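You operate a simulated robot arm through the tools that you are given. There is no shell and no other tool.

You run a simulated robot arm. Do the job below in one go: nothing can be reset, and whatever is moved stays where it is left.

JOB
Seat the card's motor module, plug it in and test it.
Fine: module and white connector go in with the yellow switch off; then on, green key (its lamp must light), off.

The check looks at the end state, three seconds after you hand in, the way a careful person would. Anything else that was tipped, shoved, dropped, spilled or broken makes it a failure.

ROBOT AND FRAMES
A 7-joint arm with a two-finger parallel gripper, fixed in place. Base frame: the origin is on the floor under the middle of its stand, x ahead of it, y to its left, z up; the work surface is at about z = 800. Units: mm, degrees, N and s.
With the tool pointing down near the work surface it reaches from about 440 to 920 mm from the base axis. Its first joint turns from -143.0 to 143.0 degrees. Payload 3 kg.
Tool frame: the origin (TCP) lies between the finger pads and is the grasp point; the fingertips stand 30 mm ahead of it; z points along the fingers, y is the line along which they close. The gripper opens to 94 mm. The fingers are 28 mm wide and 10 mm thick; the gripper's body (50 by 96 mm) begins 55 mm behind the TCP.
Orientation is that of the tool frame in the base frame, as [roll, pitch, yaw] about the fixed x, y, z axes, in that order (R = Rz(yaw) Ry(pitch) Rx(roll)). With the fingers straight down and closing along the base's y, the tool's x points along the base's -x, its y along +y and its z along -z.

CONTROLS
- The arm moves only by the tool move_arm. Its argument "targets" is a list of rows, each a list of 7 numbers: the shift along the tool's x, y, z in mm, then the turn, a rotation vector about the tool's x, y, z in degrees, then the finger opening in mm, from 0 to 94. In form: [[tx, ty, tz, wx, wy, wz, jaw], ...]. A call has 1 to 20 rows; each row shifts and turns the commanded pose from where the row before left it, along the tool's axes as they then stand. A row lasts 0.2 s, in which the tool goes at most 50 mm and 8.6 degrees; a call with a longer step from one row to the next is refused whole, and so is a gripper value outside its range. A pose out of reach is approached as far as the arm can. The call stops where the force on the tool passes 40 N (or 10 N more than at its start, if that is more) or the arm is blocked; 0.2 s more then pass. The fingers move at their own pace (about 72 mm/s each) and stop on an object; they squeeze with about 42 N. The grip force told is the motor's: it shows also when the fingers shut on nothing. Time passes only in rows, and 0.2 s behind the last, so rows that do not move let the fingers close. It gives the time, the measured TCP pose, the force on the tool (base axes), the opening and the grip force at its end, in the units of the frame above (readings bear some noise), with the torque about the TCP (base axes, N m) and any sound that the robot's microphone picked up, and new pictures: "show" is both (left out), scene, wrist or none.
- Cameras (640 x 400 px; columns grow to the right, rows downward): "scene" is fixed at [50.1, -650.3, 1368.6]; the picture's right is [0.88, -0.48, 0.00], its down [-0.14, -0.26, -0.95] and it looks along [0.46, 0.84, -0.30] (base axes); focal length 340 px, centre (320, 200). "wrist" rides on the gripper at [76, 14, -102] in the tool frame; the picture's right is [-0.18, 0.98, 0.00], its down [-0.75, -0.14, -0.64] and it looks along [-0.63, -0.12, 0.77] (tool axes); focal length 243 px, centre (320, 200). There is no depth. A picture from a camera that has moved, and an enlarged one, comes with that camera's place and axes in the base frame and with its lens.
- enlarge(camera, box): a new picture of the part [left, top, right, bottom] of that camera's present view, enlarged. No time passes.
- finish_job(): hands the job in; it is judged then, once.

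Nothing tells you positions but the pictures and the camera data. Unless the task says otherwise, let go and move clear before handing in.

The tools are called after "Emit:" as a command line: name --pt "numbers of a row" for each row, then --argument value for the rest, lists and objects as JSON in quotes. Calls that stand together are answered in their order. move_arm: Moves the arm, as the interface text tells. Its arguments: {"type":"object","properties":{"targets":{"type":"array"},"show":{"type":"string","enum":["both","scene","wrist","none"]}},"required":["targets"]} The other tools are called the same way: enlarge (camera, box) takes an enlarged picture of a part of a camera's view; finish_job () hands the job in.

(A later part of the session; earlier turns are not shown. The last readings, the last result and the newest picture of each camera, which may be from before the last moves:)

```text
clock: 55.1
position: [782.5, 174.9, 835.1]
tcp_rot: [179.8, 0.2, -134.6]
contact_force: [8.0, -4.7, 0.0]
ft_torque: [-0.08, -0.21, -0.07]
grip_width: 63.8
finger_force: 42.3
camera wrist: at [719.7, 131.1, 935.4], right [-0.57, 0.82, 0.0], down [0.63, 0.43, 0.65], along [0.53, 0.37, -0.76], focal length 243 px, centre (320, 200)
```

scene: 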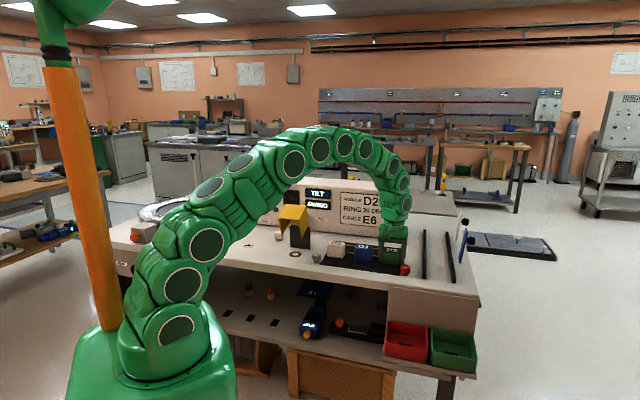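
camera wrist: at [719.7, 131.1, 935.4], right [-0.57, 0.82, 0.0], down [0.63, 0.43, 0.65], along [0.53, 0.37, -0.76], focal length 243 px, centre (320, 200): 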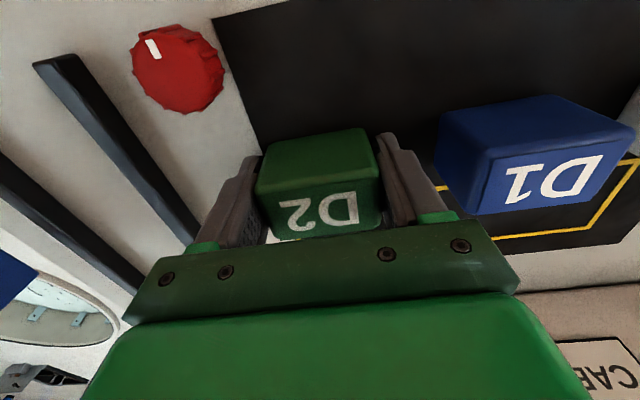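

I have D2 at 63.8 mm across. I'll lift it straight up and inspect it, including its underside.

Emit:
move_arm --pt "0 0 -5 0 0 0 40" --pt "0 0 -20 0 0 0 40" --pt "0 0 -40 0 0 0 40" --pt "0 0 -40 0 0 0 40" --pt "0 0 -40 0 0 0 40" --pt "0 0 -30 0 0 0 40" --pt "0 0 0 0 0 0 40" --show "both"

Emit:
enlarge --camera "scene" --box '[365, 150, 425, 240]'

Emit:
enlarge --camera "wrist" --box '[220, 60, 420, 240]'

```text
clock: 56.7
position: [781.2, 174.5, 1014.2]
tcp_rot: [179.8, 0.3, -134.9]
contact_force: [0.9, -0.1, -3.1]
ft_torque: [-0.02, -0.02, 0.01]
grip_width: 63.9
finger_force: 42.2
camera wrist: at [718.1, 129.9, 1114.8], right [-0.57, 0.82, 0.01], down [0.63, 0.43, 0.65], along [0.53, 0.37, -0.76], focal length 243 px, centre (320, 200)
```

scene: 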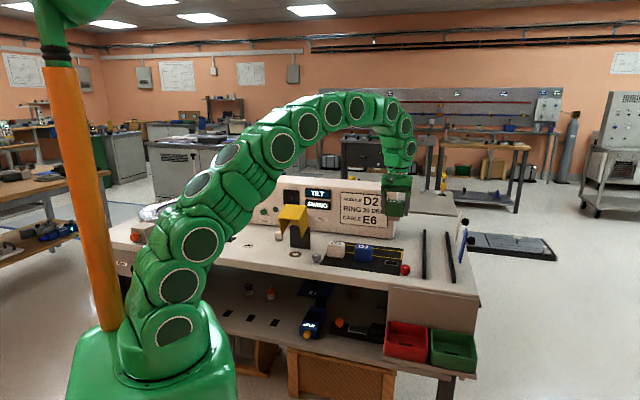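
wrist: 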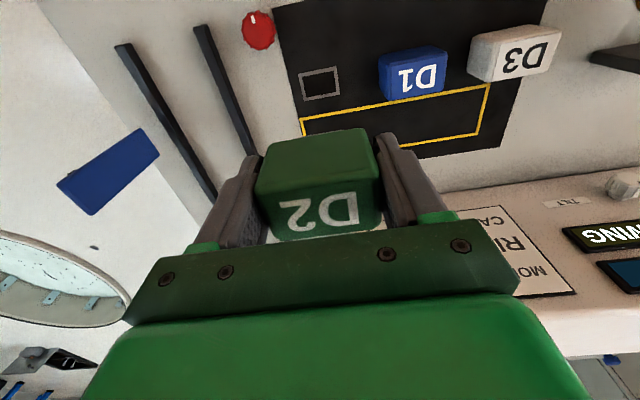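

```text
4.44 times, centred on (395, 195) of scene
camera zoom: at [50.1, -650.3, 1368.6], right [0.88, -0.48, 0.0], down [-0.14, -0.26, -0.95], along [0.46, 0.84, -0.3], focal length 1511 px, centre (-13, 222)
```

zoom: 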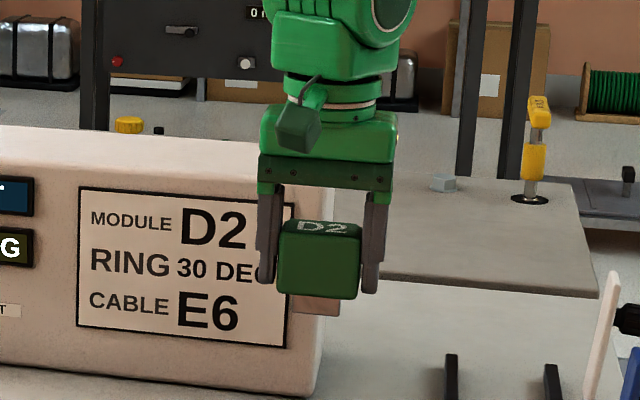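

```text
2.22 times, centred on (320, 150) of wrist
camera zoom: at [718.1, 129.9, 1114.8], right [-0.57, 0.82, 0.01], down [0.63, 0.43, 0.65], along [0.53, 0.37, -0.76], focal length 539 px, centre (320, 311)
```

zoom: 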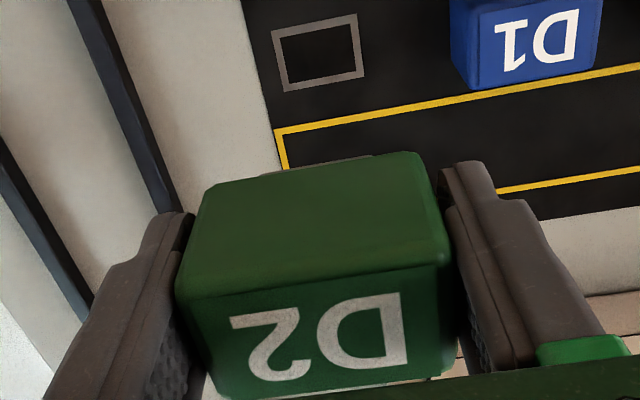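

There seems to be something under D2's base, so I'll zoom in on it.

Emit:
enlarge --camera "scene" --box '[380, 190, 415, 222]'

Emit:
enlarge --camera "wrist" --box '[280, 115, 370, 165]'

```text
12.50 times, centred on (398, 206) of scene
camera zoom: at [50.1, -650.3, 1368.6], right [0.88, -0.48, 0.0], down [-0.14, -0.26, -0.95], along [0.46, 0.84, -0.3], focal length 4249 px, centre (-649, 125)
```

zoom: 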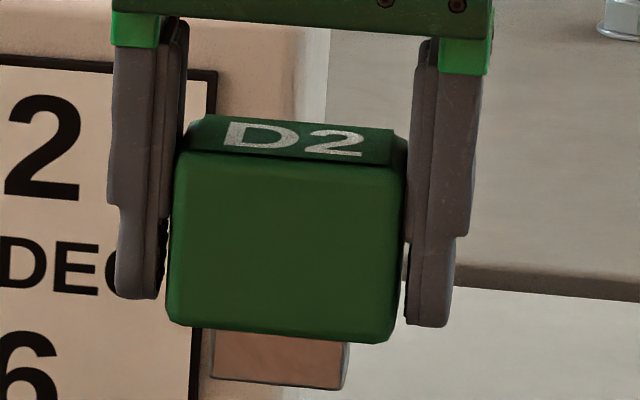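

```text
7.11 times, centred on (325, 140) of wrist
camera zoom: at [718.1, 129.9, 1114.8], right [-0.57, 0.82, 0.01], down [0.63, 0.43, 0.65], along [0.53, 0.37, -0.76], focal length 1725 px, centre (284, 627)
```

zoom: 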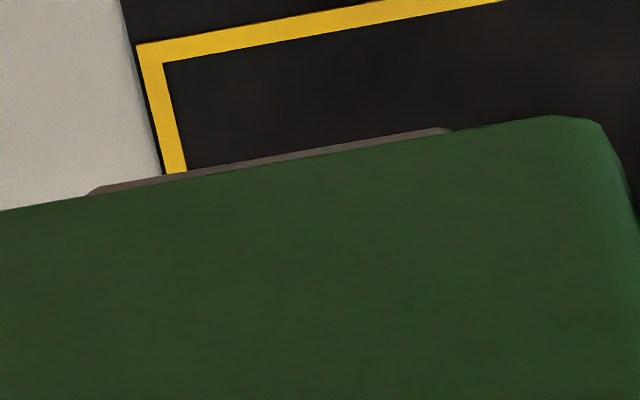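

D2 has a rectangular plug on its underside, about 39 mm wide, that stood in a grey-framed pocket in the mat. I'll look at that pocket and the yellow frame.

Emit:
enlarge --camera "wrist" --box '[290, 55, 350, 105]'

Emit:
enlarge --camera "scene" --box '[370, 240, 410, 275]'

Emit:
enlarge --camera "wrist" --box '[280, 30, 520, 160]'

```text
8.00 times, centred on (320, 80) of wrist
camera zoom: at [718.1, 129.9, 1114.8], right [-0.57, 0.82, 0.01], down [0.63, 0.43, 0.65], along [0.53, 0.37, -0.76], focal length 1941 px, centre (320, 1160)
```

zoom: 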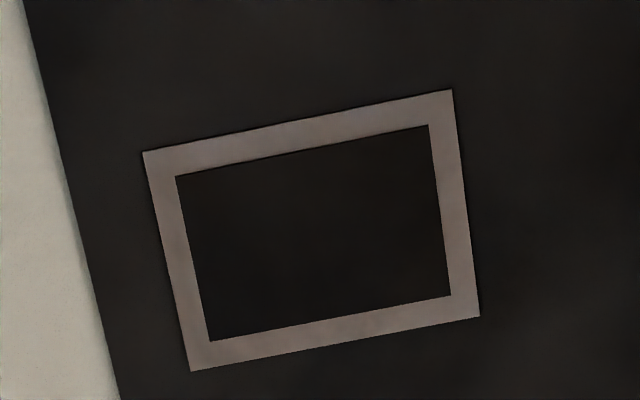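

```text
11.43 times, centred on (390, 258) of scene
camera zoom: at [50.1, -650.3, 1368.6], right [0.88, -0.48, 0.0], down [-0.14, -0.26, -0.95], along [0.46, 0.84, -0.3], focal length 3885 px, centre (-480, -457)
```

zoom: 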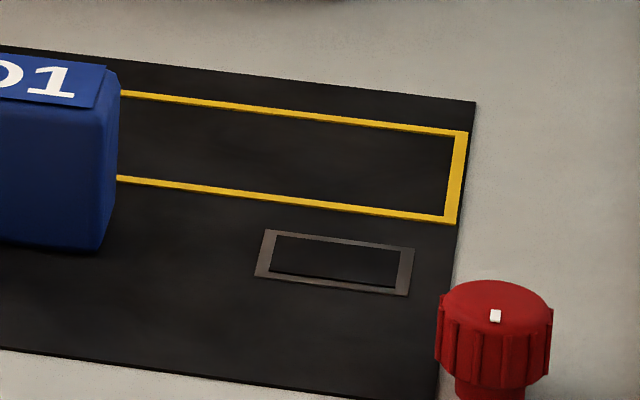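

```text
2.67 times, centred on (400, 95) of wrist
camera zoom: at [718.1, 129.9, 1114.8], right [-0.57, 0.82, 0.01], down [0.63, 0.43, 0.65], along [0.53, 0.37, -0.76], focal length 647 px, centre (107, 480)
```

zoom: 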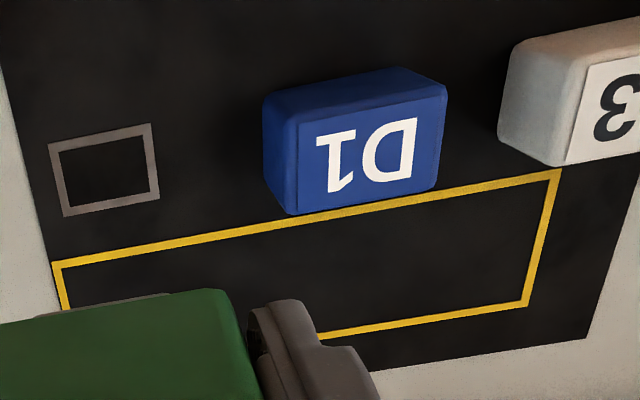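

D2 plugs into a pocket of roughly 38 by 24 mm, so the real seat should have one too. I'll search the left side of the bench for it in the scene view.

Emit:
enlarge --camera "scene" --box '[105, 190, 245, 280]'

Emit:
enlarge --camera "scene" --box '[200, 222, 300, 284]'

Emit:
enlarge --camera "scene" --box '[385, 300, 490, 380]'

Emit:
enlarge --camera "scene" --box '[215, 300, 300, 350]'

```text
4.44 times, centred on (175, 235) of scene
camera zoom: at [50.1, -650.3, 1368.6], right [0.88, -0.48, 0.0], down [-0.14, -0.26, -0.95], along [0.46, 0.84, -0.3], focal length 1511 px, centre (964, 44)
```

zoom: 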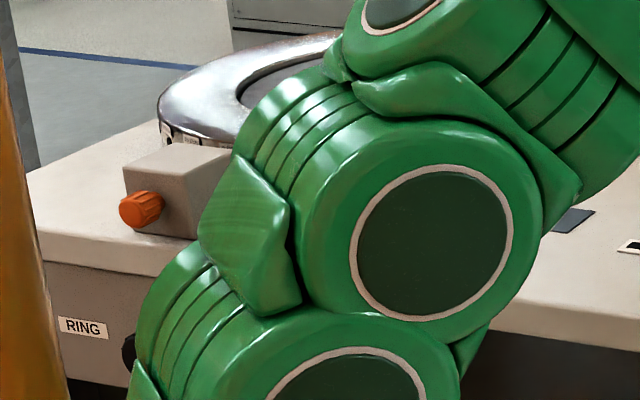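

```text
6.40 times, centred on (250, 253) of scene
camera zoom: at [50.1, -650.3, 1368.6], right [0.88, -0.48, 0.0], down [-0.14, -0.26, -0.95], along [0.46, 0.84, -0.3], focal length 2176 px, centre (768, -139)
```

zoom: 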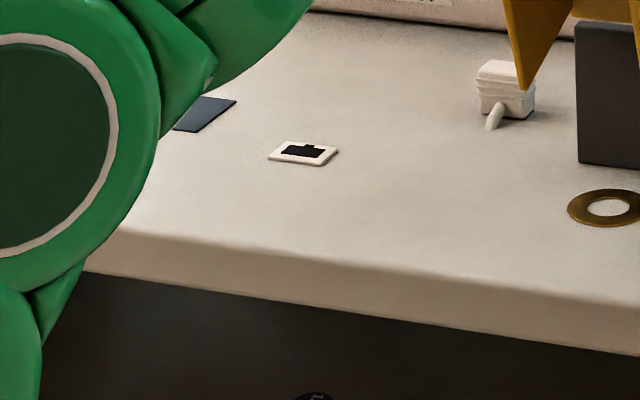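

```text
5.00 times, centred on (438, 340) of scene
camera zoom: at [50.1, -650.3, 1368.6], right [0.88, -0.48, 0.0], down [-0.14, -0.26, -0.95], along [0.46, 0.84, -0.3], focal length 1700 px, centre (-268, -500)
```

zoom: 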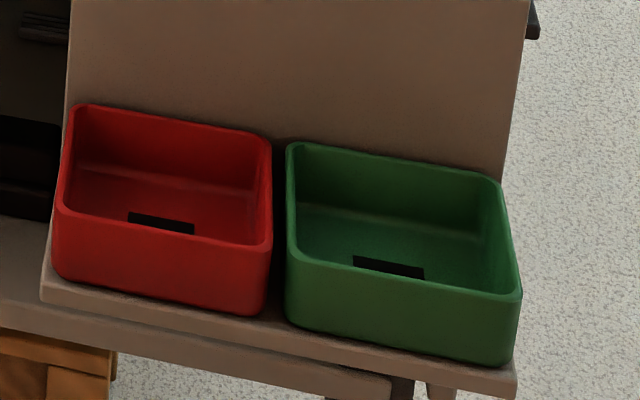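

```text
7.53 times, centred on (258, 325) of scene
camera zoom: at [50.1, -650.3, 1368.6], right [0.88, -0.48, 0.0], down [-0.14, -0.26, -0.95], along [0.46, 0.84, -0.3], focal length 2559 px, centre (791, -741)
```

zoom: 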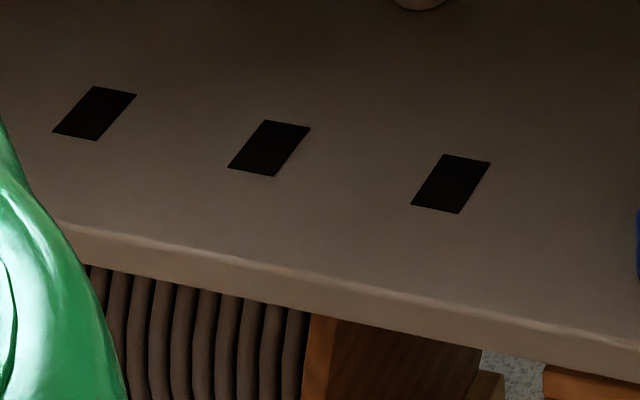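

The RING label and steel ring on the left are a separate station, and no pocket shows in that view. I'll carry D2 high and look over the left side from above.

Emit:
move_arm --pt "38 0 -22 0 0 0 40" --pt "38 0 -22 0 0 0 40" --pt "38 0 -22 0 0 0 40" --pt "0 45 0 0 0 0 40" --pt "0 45 0 0 0 0 40" --pt "0 45 0 0 0 0 40" --pt "0 45 0 0 0 0 40" --pt "0 45 0 0 0 0 40" --pt "0 45 0 0 0 0 40" --pt "0 45 0 0 0 0 40" --pt "0 45 0 0 0 0 40" --pt "0 45 0 0 0 0 40" --pt "0 45 0 0 0 0 40" --pt "0 45 0 0 0 0 40" --pt "0 45 0 0 0 0 40" --pt "0 45 0 0 0 0 40" --show "both"

Emit:
enlarge --camera "wrist" --box '[340, 0, 640, 190]'

Emit:
enlarge --camera "wrist" --box '[180, 0, 440, 160]'

```text
clock: 60.1
position: [286.8, 501.7, 1077.1]
tcp_rot: [179.7, 0.4, -134.8]
contact_force: [0.2, -0.6, -1.9]
ft_torque: [0.01, 0.01, -0.01]
grip_width: 63.9
finger_force: 42.5
camera wrist: at [222.7, 459.3, 1179.0], right [-0.57, 0.82, 0.01], down [0.63, 0.43, 0.65], along [0.53, 0.37, -0.76], focal length 243 px, centre (320, 200)
```

scene: 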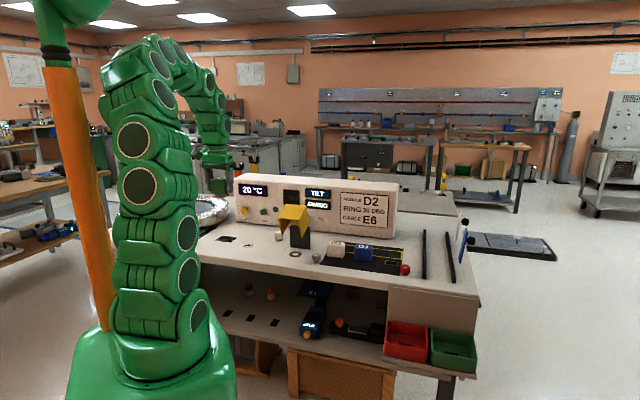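
wrist: 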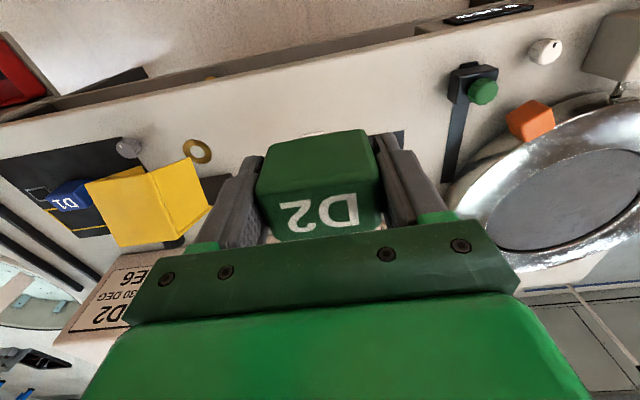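

```text
2.11 times, centred on (490, 95) of wrist
camera zoom: at [222.7, 459.3, 1179.0], right [-0.57, 0.82, 0.01], down [0.63, 0.43, 0.65], along [0.53, 0.37, -0.76], focal length 511 px, centre (-38, 421)
```

zoom: 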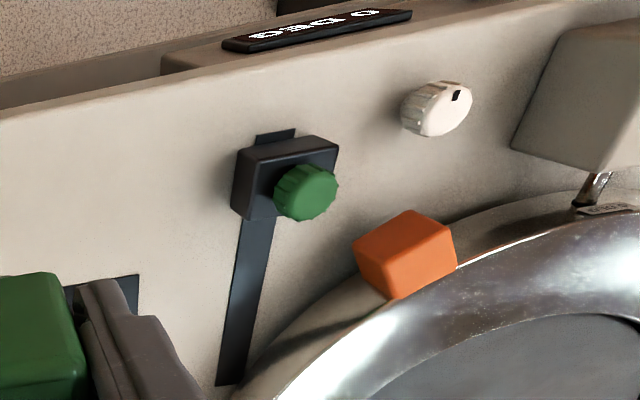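

```text
2.46 times, centred on (310, 80) of wrist
camera zoom: at [222.7, 459.3, 1179.0], right [-0.57, 0.82, 0.01], down [0.63, 0.43, 0.65], along [0.53, 0.37, -0.76], focal length 597 px, centre (345, 495)
```

zoom: 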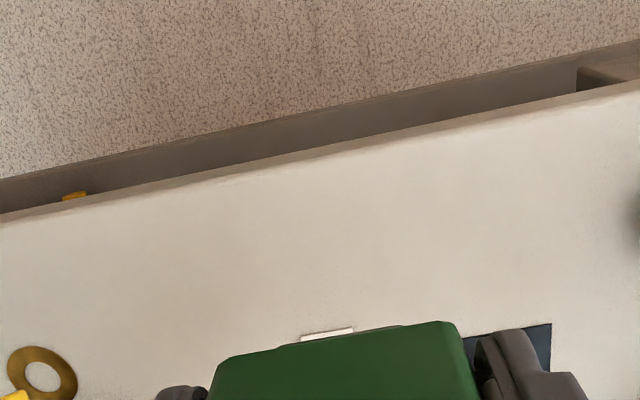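

Emit:
move_arm --pt "-38 25 0 0 0 0 40" --pt "-38 25 0 0 0 0 40" --pt "-38 25 0 0 0 0 40" --pt "0 0 0 0 0 0 40" --show "wrist"

Emit:
enlarge --camera "wrist" --box '[280, 60, 400, 135]'

Emit:
enlarge --camera "wrist" --box '[440, 0, 640, 220]'

```text
clock: 61.1
position: [315.0, 635.1, 1080.1]
tcp_rot: [179.7, 0.2, -134.8]
contact_force: [-0.2, 0.0, -2.4]
ft_torque: [-0.01, 0.03, 0.02]
grip_width: 63.6
finger_force: 41.8
camera wrist: at [251.5, 591.8, 1180.9], right [-0.57, 0.82, 0.0], down [0.63, 0.43, 0.64], along [0.53, 0.37, -0.76], focal length 243 px, centre (320, 200)
```

wrist: 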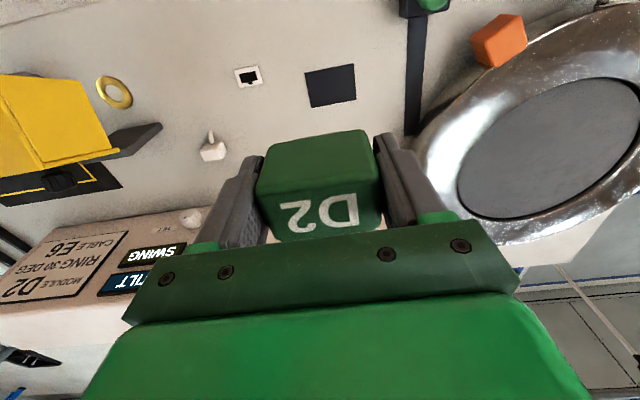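

```text
5.33 times, centred on (340, 98) of wrist
camera zoom: at [251.5, 591.8, 1180.9], right [-0.57, 0.82, 0.0], down [0.63, 0.43, 0.64], along [0.53, 0.37, -0.76], focal length 1294 px, centre (213, 747)
```

zoom: 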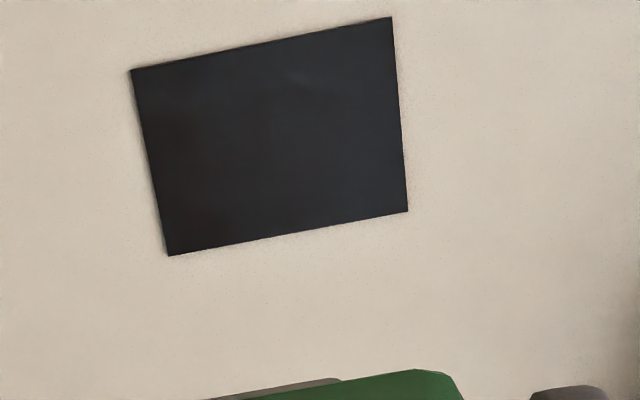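

```text
1.82 times, centred on (540, 110) of wrist
camera zoom: at [251.5, 591.8, 1180.9], right [-0.57, 0.82, 0.0], down [0.63, 0.43, 0.64], along [0.53, 0.37, -0.76], focal length 441 px, centre (-80, 364)
```

zoom: 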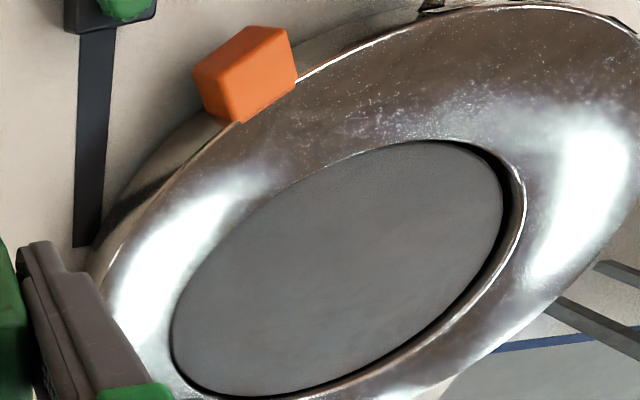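

Emit:
enlarge --camera "scene" --box '[280, 186, 302, 210]'

Emit:
enlarge --camera "scene" --box '[225, 165, 415, 245]'

Emit:
enlarge --camera "wrist" --box '[390, 0, 460, 30]'

Emit:
enlarge --camera "wrist" --box '[30, 60, 250, 200]'

```text
16.00 times, centred on (291, 198) of scene
camera zoom: at [50.1, -650.3, 1368.6], right [0.88, -0.48, 0.0], down [-0.14, -0.26, -0.95], along [0.46, 0.84, -0.3], focal length 5439 px, centre (784, 232)
```

zoom: 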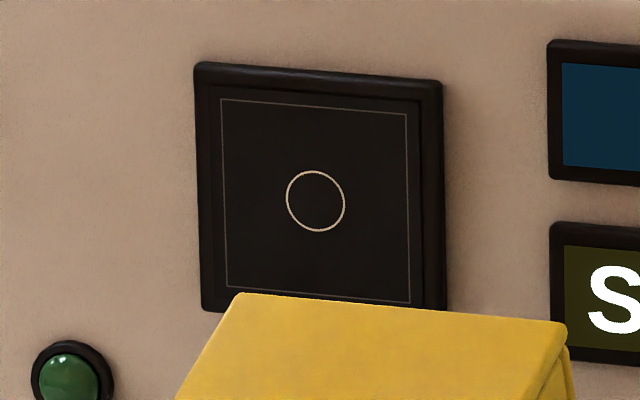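

```text
3.37 times, centred on (320, 205) of scene
camera zoom: at [50.1, -650.3, 1368.6], right [0.88, -0.48, 0.0], down [-0.14, -0.26, -0.95], along [0.46, 0.84, -0.3], focal length 1145 px, centre (320, 183)
```

zoom: 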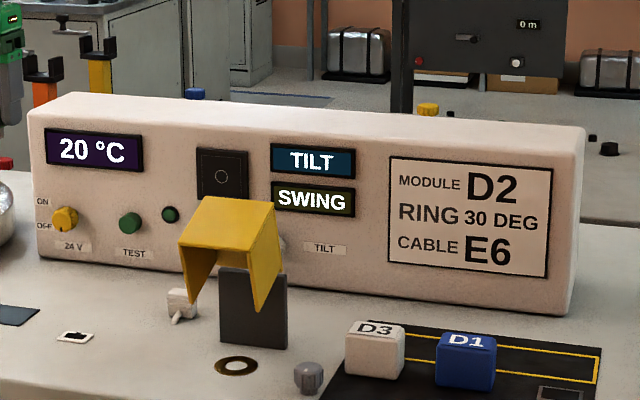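

```text
9.14 times, centred on (425, 15) of wrist
camera zoom: at [251.5, 591.8, 1180.9], right [-0.57, 0.82, 0.0], down [0.63, 0.43, 0.64], along [0.53, 0.37, -0.76], focal length 2218 px, centre (-640, 1891)
```

zoom: 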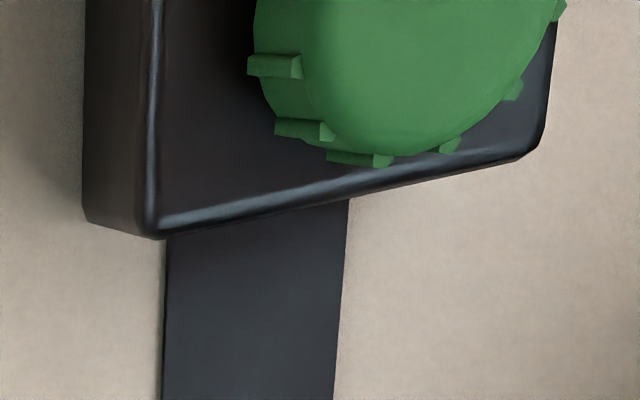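

```text
2.86 times, centred on (140, 130) of wrist
camera zoom: at [251.5, 591.8, 1180.9], right [-0.57, 0.82, 0.0], down [0.63, 0.43, 0.64], along [0.53, 0.37, -0.76], focal length 693 px, centre (834, 400)
```

zoom: 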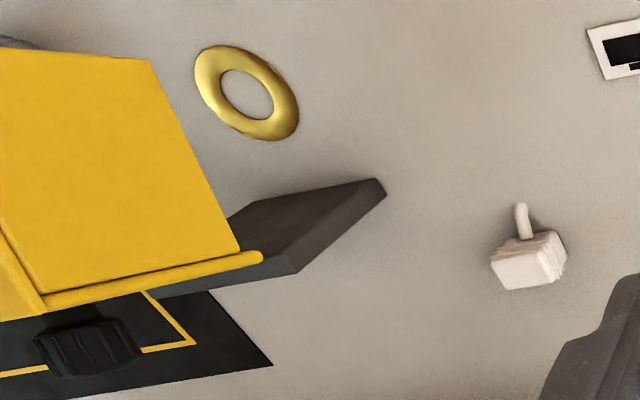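

The black square on the panel is only a screen. I'll tilt D2 so the scene camera can see its underside and what receptacle it needs.

Emit:
move_arm --pt "40 -25 -10 0 0 0 40" --pt "40 -25 -10 0 0 0 40" --pt "40 -25 -10 0 0 0 40" --pt "0 -40 -10 0 0 0 40" --pt "0 -40 -10 0 8 0 40" --pt "0 -40 -10 0 8 0 40" --pt "0 0 0 0 8 0 40" --pt "0 0 0 0 8 0 40" --pt "0 0 0 0 0 0 40" --show "scene"

```text
clock: 63.1
position: [368.6, 417.0, 1138.8]
tcp_rot: [179.7, -27.9, -134.7]
contact_force: [-0.5, 0.5, -2.6]
ft_torque: [0.01, 0.01, 0.01]
grip_width: 64.1
finger_force: 42.0
out of reach, approached as far as the arm can: row 8
```

scene: 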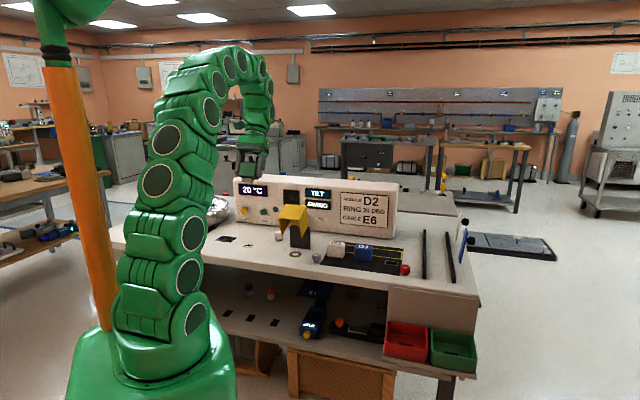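

Emit:
enlarge --camera "scene" --box '[230, 140, 280, 190]'

Emit:
enlarge --camera "scene" --box '[240, 145, 272, 182]'

```text
8.00 times, centred on (255, 165) of scene
camera zoom: at [50.1, -650.3, 1368.6], right [0.88, -0.48, 0.0], down [-0.14, -0.26, -0.95], along [0.46, 0.84, -0.3], focal length 2719 px, centre (840, 480)
```

zoom: 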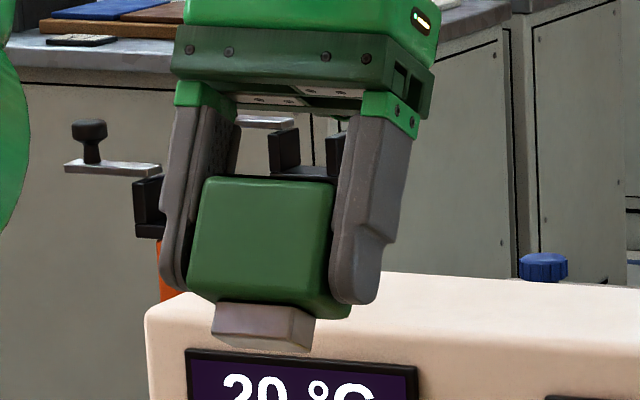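

```text
10.81 times, centred on (256, 164) of scene
camera zoom: at [50.1, -650.3, 1368.6], right [0.88, -0.48, 0.0], down [-0.14, -0.26, -0.95], along [0.46, 0.84, -0.3], focal length 3675 px, centre (1012, 595)
```

zoom: 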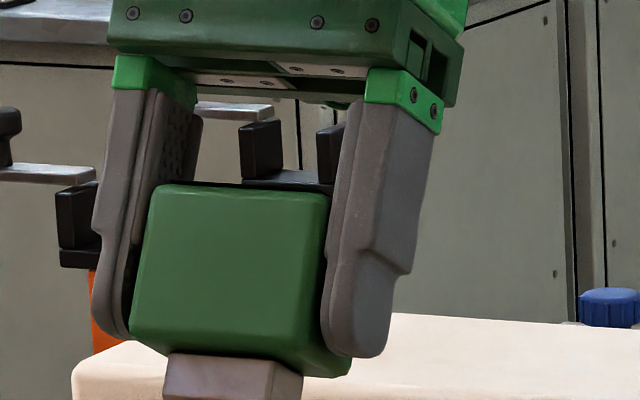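

The foot is a plain block of about 39 by 24 by 15 mm. I'll level D2, bring it over the dark plate and feel for the depth there with small force-limited steps.

Emit:
move_arm --pt "0 0 0 0 -7 0 40" --pt "0 0 0 0 -7 0 40" --pt "0 0 0 0 -7 0 40" --pt "0 0 0 0 -6.9 0 40" --pt "-23.7 34.3 0 0 0 0.3 40" --pt "-23.7 34.3 0 0 0 0 40" --pt "-23.7 34.3 0 0 0 0 40" --pt "-23.7 34.3 0 0 0 0 40" --pt "-23.7 34.3 0 0 0 0 40" --pt "-23.7 34.3 0 0 0 0 40" --pt "0 0 43.8 0 0 0 40" --pt "0 0 43.8 0 0 0 40" --pt "0 0 43.8 0 0 0 40" --pt "0 0 43.8 0 0 0 40" --pt "0 0 0 0 0 0 40" --show "both"

Emit:
enlarge --camera "scene" --box '[205, 180, 275, 260]'

```text
clock: 66.3
position: [321.3, 664.2, 963.1]
tcp_rot: [179.9, 0.2, -135.1]
contact_force: [0.0, 0.1, -2.1]
ft_torque: [-0.01, -0.05, 0.0]
grip_width: 64.0
finger_force: 42.1
camera wrist: at [258.0, 621.1, 1064.6], right [-0.56, 0.83, 0.0], down [0.63, 0.43, 0.64], along [0.53, 0.37, -0.77], focal length 243 px, centre (320, 200)
```

scene: 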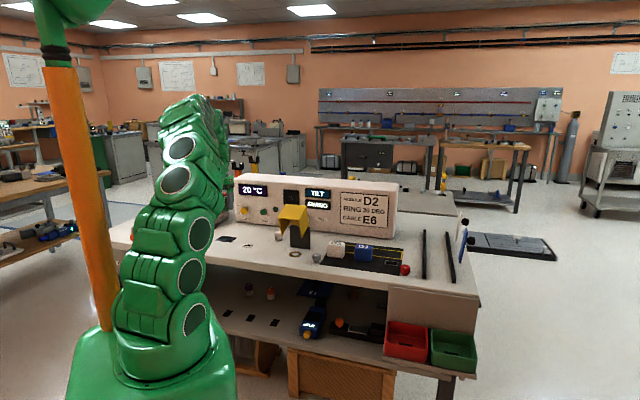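
wrist: 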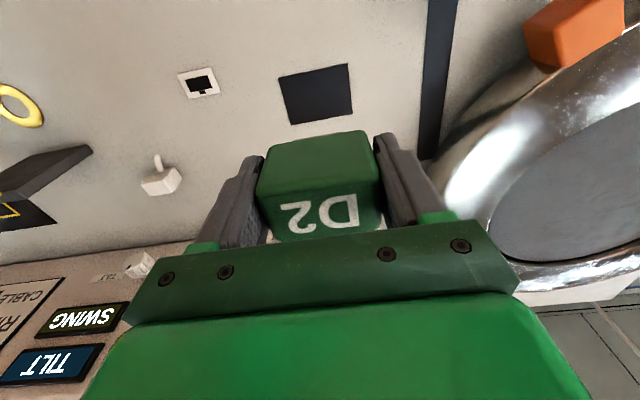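

```text
5.00 times, centred on (240, 220) of scene
camera zoom: at [50.1, -650.3, 1368.6], right [0.88, -0.48, 0.0], down [-0.14, -0.26, -0.95], along [0.46, 0.84, -0.3], focal length 1700 px, centre (720, 100)
```

zoom: 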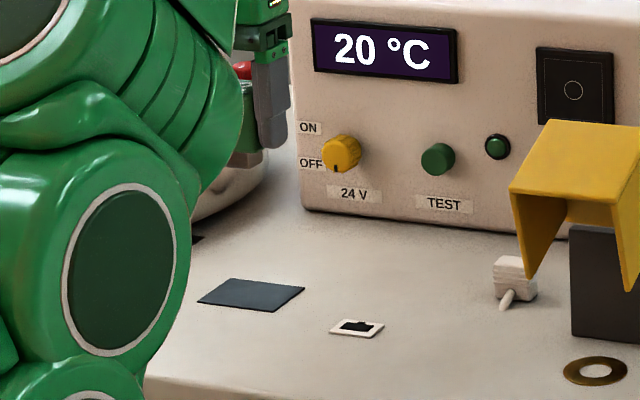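

Emit:
enlarge --camera "wrist" --box '[265, 50, 365, 130]'

Emit:
enlarge --camera "wrist" --box '[170, 60, 230, 105]'

```text
5.00 times, centred on (315, 90) of wrist
camera zoom: at [258.0, 621.1, 1064.6], right [-0.56, 0.83, 0.0], down [0.63, 0.43, 0.64], along [0.53, 0.37, -0.77], focal length 1213 px, centre (345, 750)
```

zoom: 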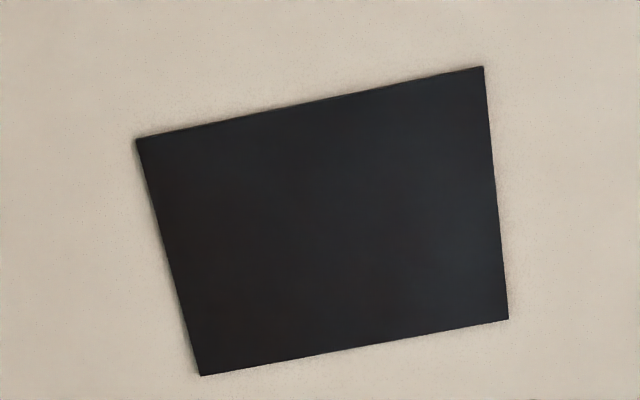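

```text
8.89 times, centred on (200, 82) of wrist
camera zoom: at [258.0, 621.1, 1064.6], right [-0.56, 0.83, 0.0], down [0.63, 0.43, 0.64], along [0.53, 0.37, -0.77], focal length 2157 px, centre (1387, 1244)
```

zoom: 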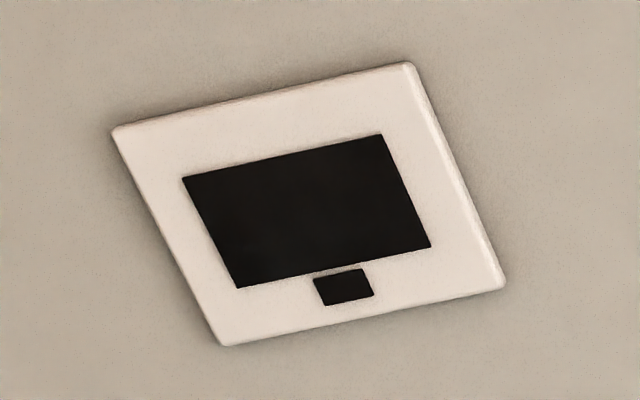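

Emit:
move_arm --pt "0 -1.5 34 0 0 0 40" --pt "0 0 34 0 0 0 40" --pt "0 0 32 0 0 0 40" --pt "0 0 0 0 0 0 40" --pt "0 0 2 0 0 0 40" --pt "0 0 2 0 0 0 40" --pt "0 0 2 0 0 0 40" --pt "0 0 2 0 0 0 40" --pt "0 0 0 0 0 0 40" --show "both"

```text
clock: 68.3
position: [324.9, 663.5, 857.0]
tcp_rot: [179.9, 0.2, -135.1]
contact_force: [0.3, -0.4, -1.7]
ft_torque: [-0.04, 0.01, -0.03]
grip_width: 64.1
finger_force: 42.1
camera wrist: at [260.4, 619.2, 957.3], right [-0.56, 0.83, 0.0], down [0.63, 0.43, 0.64], along [0.53, 0.37, -0.77], focal length 243 px, centre (320, 200)
```

scene: 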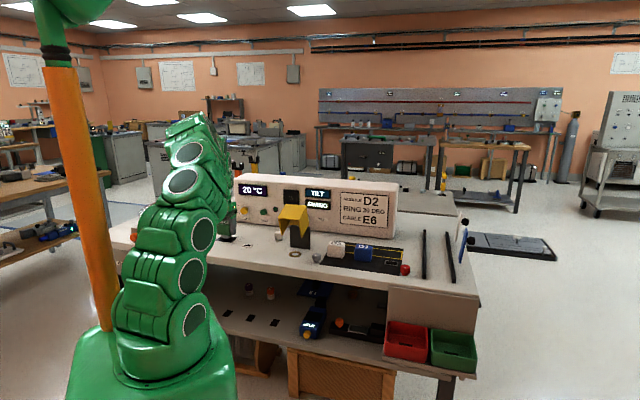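
wrist: 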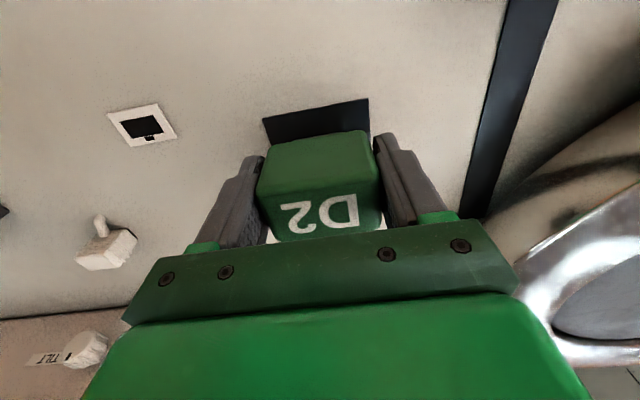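

Emit:
move_arm --pt "0 0 1.5 0 0 0 40" --pt "0 0 1.5 0 0 0 40" --pt "0 0 1.5 0 0 0 40" --pt "0 0 0 0 0 0 40" --show "none"

```text
clock: 69.3
position: [323.2, 662.3, 852.4]
tcp_rot: [179.8, 0.0, -135.1]
contact_force: [0.4, -0.7, -2.0]
ft_torque: [0.0, 0.03, -0.04]
grip_width: 64.0
finger_force: 42.6
```

Emit:
move_arm --pt "0 0 1.5 0 0 0 40" --pt "0 0 0 0 0 0 40" --pt "0 0 1.5 0 0 0 40" --pt "0 0 0 0 0 0 40" --show "none"

```text
clock: 70.3
position: [323.7, 663.2, 849.9]
tcp_rot: [179.9, 0.0, -135.1]
contact_force: [-18.5, -28.9, -4.2]
ft_torque: [0.03, -0.09, -0.02]
grip_width: 64.2
finger_force: 41.6
```

At z 850 there's sideways force toward the robot and no upward force, so the foot seems to be entering something and touching its far wall. I'll ease toward the robot.

Emit:
move_arm --pt "1.5 0 0 0 0 0 40" --pt "0 0 0 0 0 0 40" --show "none"

```text
clock: 70.9
position: [323.8, 663.0, 850.2]
tcp_rot: [179.8, 0.3, -135.1]
contact_force: [-6.2, -5.6, -3.0]
ft_torque: [-0.3, 0.21, -0.02]
grip_width: 64.2
finger_force: 41.9
```

Emit:
move_arm --pt "0.4 0 0 0 0 0 40" --pt "0 0 1 0 0 0 40" --pt "0 0 0 0 0 0 40" --show "none"

```text
clock: 71.7
position: [322.7, 663.1, 850.0]
tcp_rot: [179.7, 0.3, -135.1]
contact_force: [10.2, 12.4, -0.5]
ft_torque: [0.52, -0.54, 0.07]
grip_width: 64.0
finger_force: 41.5
```

Emit:
move_arm --pt "-0.25 0 0 0 0 0 40" --pt "0 0 1 0 0 0 40" --pt "0 0 1 0 0 0 40" --pt "0 0 0 0 0 0 40" --show "none"

```text
clock: 72.7
position: [322.5, 661.8, 846.5]
tcp_rot: [179.8, 0.2, -135.2]
contact_force: [18.0, 19.5, -0.3]
ft_torque: [0.22, -0.48, 0.18]
grip_width: 63.9
finger_force: 41.8
```

It's going down into the pocket: 846.5 and falling, with almost no vertical force. I'll centre it and continue.

Emit:
move_arm --pt "-0.9 0 0 0 0 0 40" --pt "0 0 1.5 0 0 0 40" --pt "0 0 0 0 0 0 40" --show "none"

```text
clock: 73.5
position: [322.7, 663.5, 843.2]
tcp_rot: [179.8, 0.0, -135.1]
contact_force: [8.1, 2.3, -2.5]
ft_torque: [0.17, -0.38, 0.02]
grip_width: 63.9
finger_force: 42.0
```

Emit:
move_arm --pt "-0.3 0 1.5 0 0 0 40" --pt "0 0 1.5 0 0 0 40" --pt "0 0 0 0 0 0 40" --show "none"

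```text
clock: 74.3
position: [322.4, 663.6, 841.4]
tcp_rot: [179.8, 0.0, -135.0]
contact_force: [-4.9, -9.9, -1.7]
ft_torque: [-0.4, 0.28, -0.01]
grip_width: 64.1
finger_force: 41.9
```

Emit:
move_arm --pt "0.4 0 1.2 0 0 0 40" --pt "0 0 1.2 0 0 0 40" --pt "0 0 0 0 0 0 40" --show "none"

```text
clock: 75.1
position: [322.3, 663.0, 839.3]
tcp_rot: [179.8, 0.1, -135.1]
contact_force: [-9.6, -8.6, -1.2]
ft_torque: [-0.48, 0.52, 0.03]
grip_width: 63.9
finger_force: 41.7
```

Emit:
move_arm --pt "0.5 0 1.0 0 0 0 40" --pt "0 0 1.0 0 0 0 40" --pt "0 0 0 0 0 0 40" --show "none"

```text
clock: 75.9
position: [321.8, 662.7, 838.1]
tcp_rot: [179.7, 0.2, -135.1]
contact_force: [-0.4, 2.6, 0.9]
ft_torque: [-0.27, 0.19, 0.16]
grip_width: 64.1
finger_force: 41.6
```

Emit:
move_arm --pt "0 0 1.0 0 0 0 40" --pt "0 0 1.0 0 0 0 40" --pt "0 0 0 0 0 0 40" --show "both"

Emit:
enlarge --camera "wrist" --box '[220, 80, 420, 240]'

```text
clock: 76.7
position: [322.3, 662.5, 836.9]
tcp_rot: [179.7, 0.2, -135.2]
contact_force: [6.9, 15.9, -0.2]
ft_torque: [0.02, -0.19, 0.15]
grip_width: 64.0
finger_force: 41.8
camera wrist: at [259.8, 618.9, 936.7], right [-0.56, 0.83, 0.01], down [0.63, 0.43, 0.64], along [0.53, 0.37, -0.76], focal length 243 px, centre (320, 200)
```

scene: 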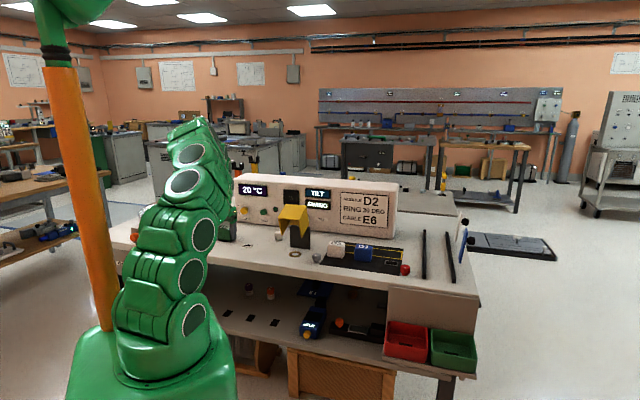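
wrist: 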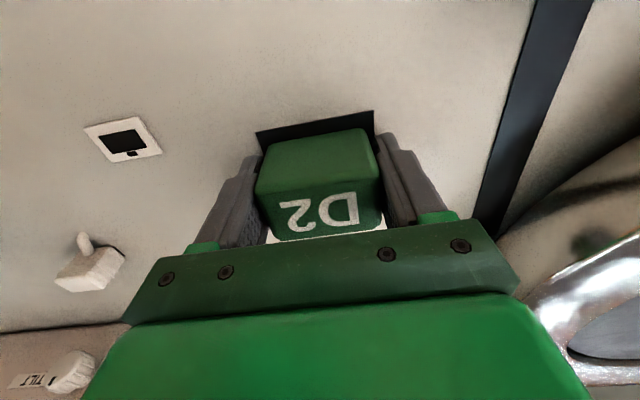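

```text
2.50 times, centred on (320, 160) of wrist
camera zoom: at [259.8, 618.9, 936.7], right [-0.56, 0.83, 0.01], down [0.63, 0.43, 0.64], along [0.53, 0.37, -0.76], focal length 606 px, centre (320, 300)
```

zoom: 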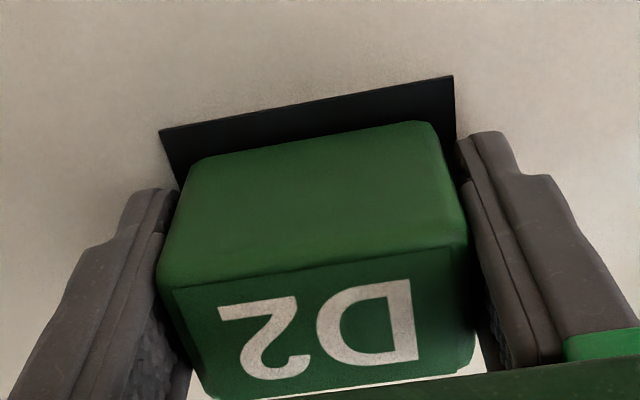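

D2 has sunk into the plate, so this is the seat. I'll keep pressing gently until it bottoms out.

Emit:
move_arm --pt "-0.4 0 1.0 0 0 0 40" --pt "0 0 1.0 0 0 0 40" --pt "0 0 1.0 0 0 0 40" --pt "0 0 0 0 0 0 40" --show "none"

```text
clock: 77.7
position: [322.5, 662.9, 834.0]
tcp_rot: [179.8, 0.2, -135.1]
contact_force: [4.8, 4.1, 34.0]
ft_torque: [-0.07, -0.08, 0.08]
grip_width: 64.5
finger_force: 42.2
```

It has bottomed firmly. I'll release and back off upward.

Emit:
move_arm --pt "0 0 -1.5 0 0 0 40" --pt "0 0 -1 0 0 0 66" --pt "0 0 0 0 0 0 84" --pt "0 0 0 0 0 0 90" --pt "0 0 -30 0 0 0 90" --pt "0 0 -40 0 0 0 90" --pt "0 0 -40 0 0 0 90" --pt "40 0 -30 0 0 0 90" --pt "40 0 0 0 0 0 90" --pt "0 0 0 0 0 0 90" --show "both"

Emit:
enlarge --camera "wrist" --box '[220, 80, 420, 240]'

```text
clock: 79.9
position: [267.2, 604.4, 974.7]
tcp_rot: [179.7, 0.0, -135.1]
contact_force: [-0.6, 0.2, -0.5]
ft_torque: [0.01, 0.01, 0.01]
grip_width: 89.7
finger_force: 0.0
camera wrist: at [203.4, 561.5, 1075.7], right [-0.56, 0.83, 0.0], down [0.63, 0.43, 0.64], along [0.53, 0.37, -0.77], focal length 243 px, centre (320, 200)
```

scene: 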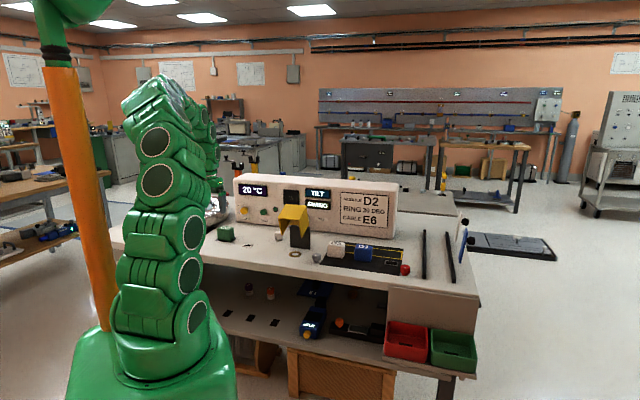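
wrist: 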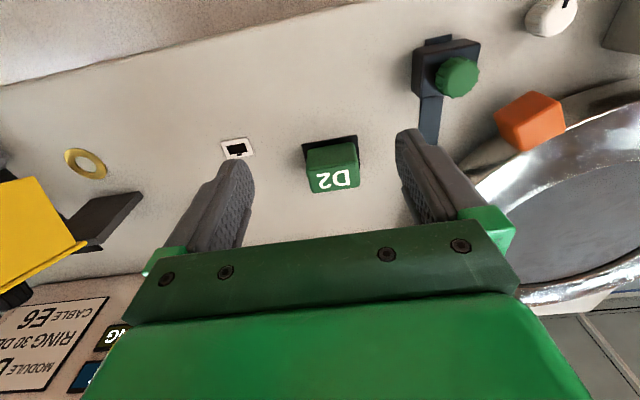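

```text
2.50 times, centred on (320, 160) of wrist
camera zoom: at [203.4, 561.5, 1075.7], right [-0.56, 0.83, 0.0], down [0.63, 0.43, 0.64], along [0.53, 0.37, -0.77], focal length 606 px, centre (320, 300)
```

zoom: 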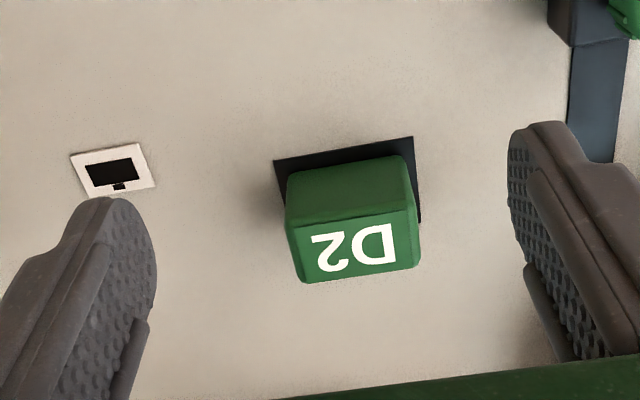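

D2 is standing on the seat. I'll check that it's flush from the scene side and look closely at the connector.

Emit:
enlarge --camera "scene" --box '[205, 218, 260, 255]'

Emit:
enlarge --camera "scene" --box '[264, 222, 294, 246]'

```text
10.81 times, centred on (232, 236) of scene
camera zoom: at [50.1, -650.3, 1368.6], right [0.88, -0.48, 0.0], down [-0.14, -0.26, -0.95], along [0.46, 0.84, -0.3], focal length 3675 px, centre (1266, -195)
```

zoom: 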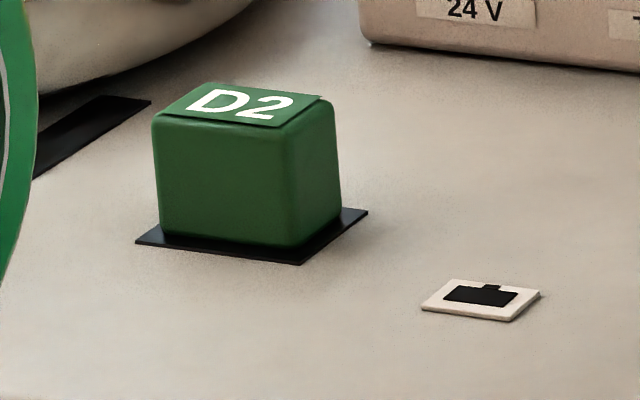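

```text
16.00 times, centred on (279, 234) of scene
camera zoom: at [50.1, -650.3, 1368.6], right [0.88, -0.48, 0.0], down [-0.14, -0.26, -0.95], along [0.46, 0.84, -0.3], focal length 5439 px, centre (976, -344)
```

zoom: 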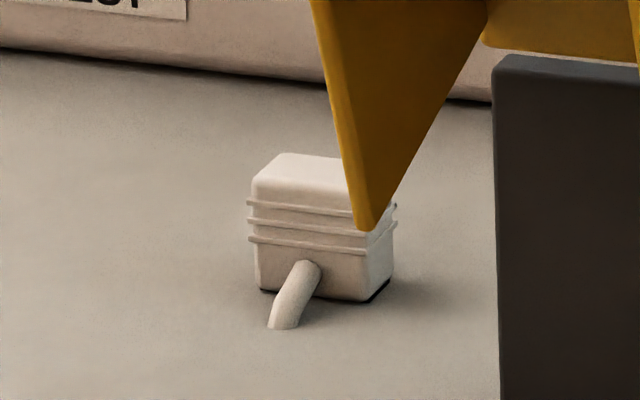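

D2 sits flush and square on its seat. Next, the white connector: I'll look at it from above.

Emit:
move_arm --pt "-25.8 -41.3 3 0 0 0 94" --pt "-25.8 -41.3 3 0 0 0 94" --pt "-25.8 -41.3 3 0 0 0 94" --pt "-25.8 -41.3 3 0 0 0 94" --pt "-25.8 -41.3 3 0 0 0 94" --pt "0 0 0 0 0 0 94" --show "wrist"

Emit:
enlarge --camera "wrist" --box '[270, 70, 370, 150]'

```text
clock: 81.3
position: [503.0, 549.4, 958.5]
tcp_rot: [179.8, 0.2, -135.0]
contact_force: [-0.6, 0.0, -1.3]
ft_torque: [0.01, -0.01, -0.01]
grip_width: 94.0
finger_force: 0.0
camera wrist: at [440.6, 506.2, 1059.7], right [-0.56, 0.83, 0.0], down [0.63, 0.43, 0.64], along [0.53, 0.37, -0.76], focal length 243 px, centre (320, 200)
```

wrist: 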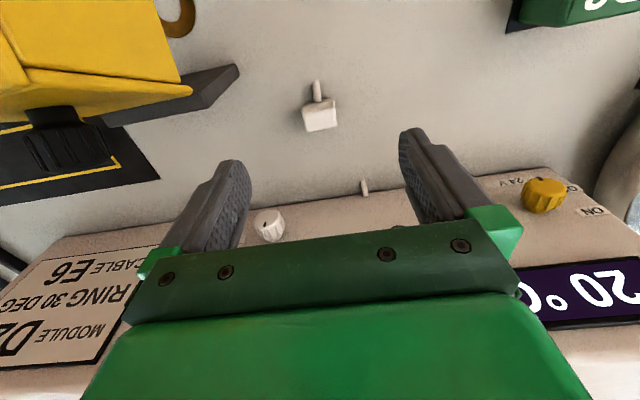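

```text
5.00 times, centred on (320, 110) of wrist
camera zoom: at [440.6, 506.2, 1059.7], right [-0.56, 0.83, 0.0], down [0.63, 0.43, 0.64], along [0.53, 0.37, -0.76], focal length 1213 px, centre (320, 650)
```

zoom: 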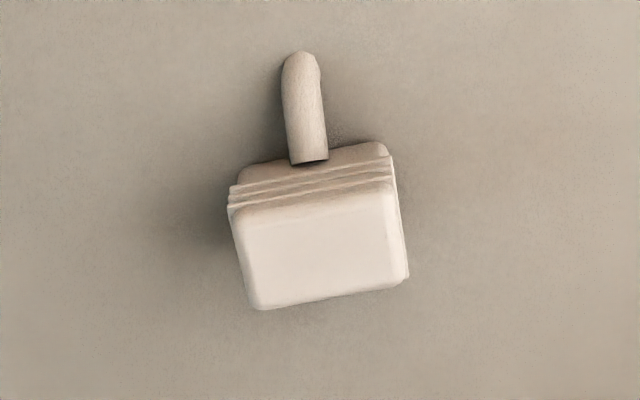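

The connector is at about (514.5, 557.5), square to the bench, 28 by 18 mm with its top near z 835. I'll come down close and check alignment before gripping.

Emit:
move_arm --pt "-13.8 -2.4 28 0 0 0 94" --pt "0 0 44 0 0 0 94" --pt "0 0 0 0 0 0 70" --pt "0 0 0 0 0 0 60" --pt "0 0 0 0 0 0 60" --show "wrist"

Emit:
enlarge --camera "wrist" --box '[220, 80, 420, 240]'

Emit:
enlarge --camera "scene" --box '[255, 195, 305, 250]'

```text
clock: 82.5
position: [513.8, 559.6, 887.0]
tcp_rot: [179.9, 0.2, -135.1]
contact_force: [0.7, -0.6, 0.4]
ft_torque: [0.0, 0.01, -0.02]
grip_width: 60.1
finger_force: 0.1
camera wrist: at [450.5, 515.0, 988.2], right [-0.56, 0.83, 0.0], down [0.63, 0.43, 0.64], along [0.53, 0.37, -0.77], focal length 243 px, centre (320, 200)
```

wrist: 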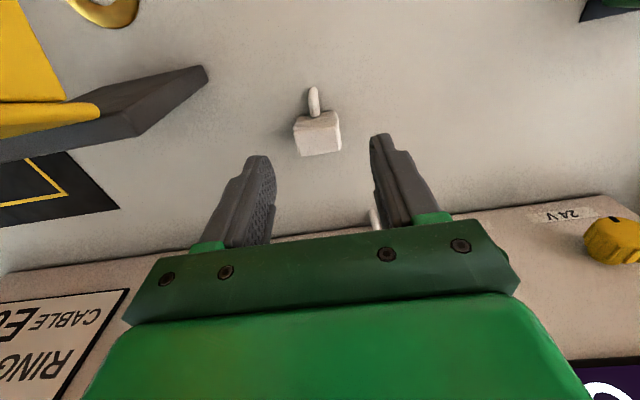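

```text
2.50 times, centred on (320, 160) of wrist
camera zoom: at [450.5, 515.0, 988.2], right [-0.56, 0.83, 0.0], down [0.63, 0.43, 0.64], along [0.53, 0.37, -0.77], focal length 606 px, centre (320, 300)
```

zoom: 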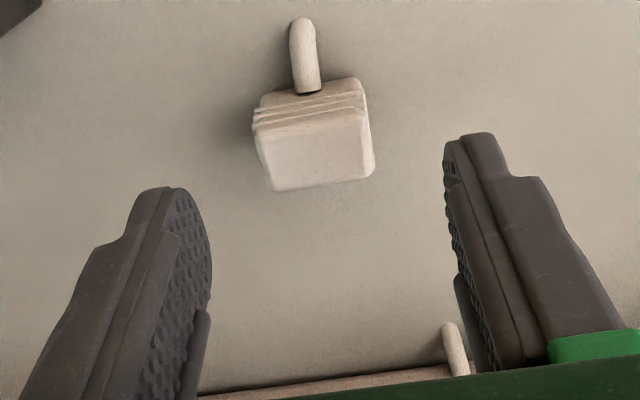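

```text
7.27 times, centred on (280, 222) of scene
camera zoom: at [50.1, -650.3, 1368.6], right [0.88, -0.48, 0.0], down [-0.14, -0.26, -0.95], along [0.46, 0.84, -0.3], focal length 2472 px, centre (611, 36)
```

zoom: 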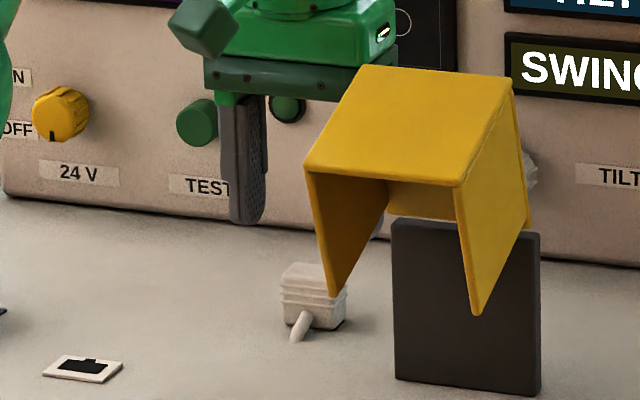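

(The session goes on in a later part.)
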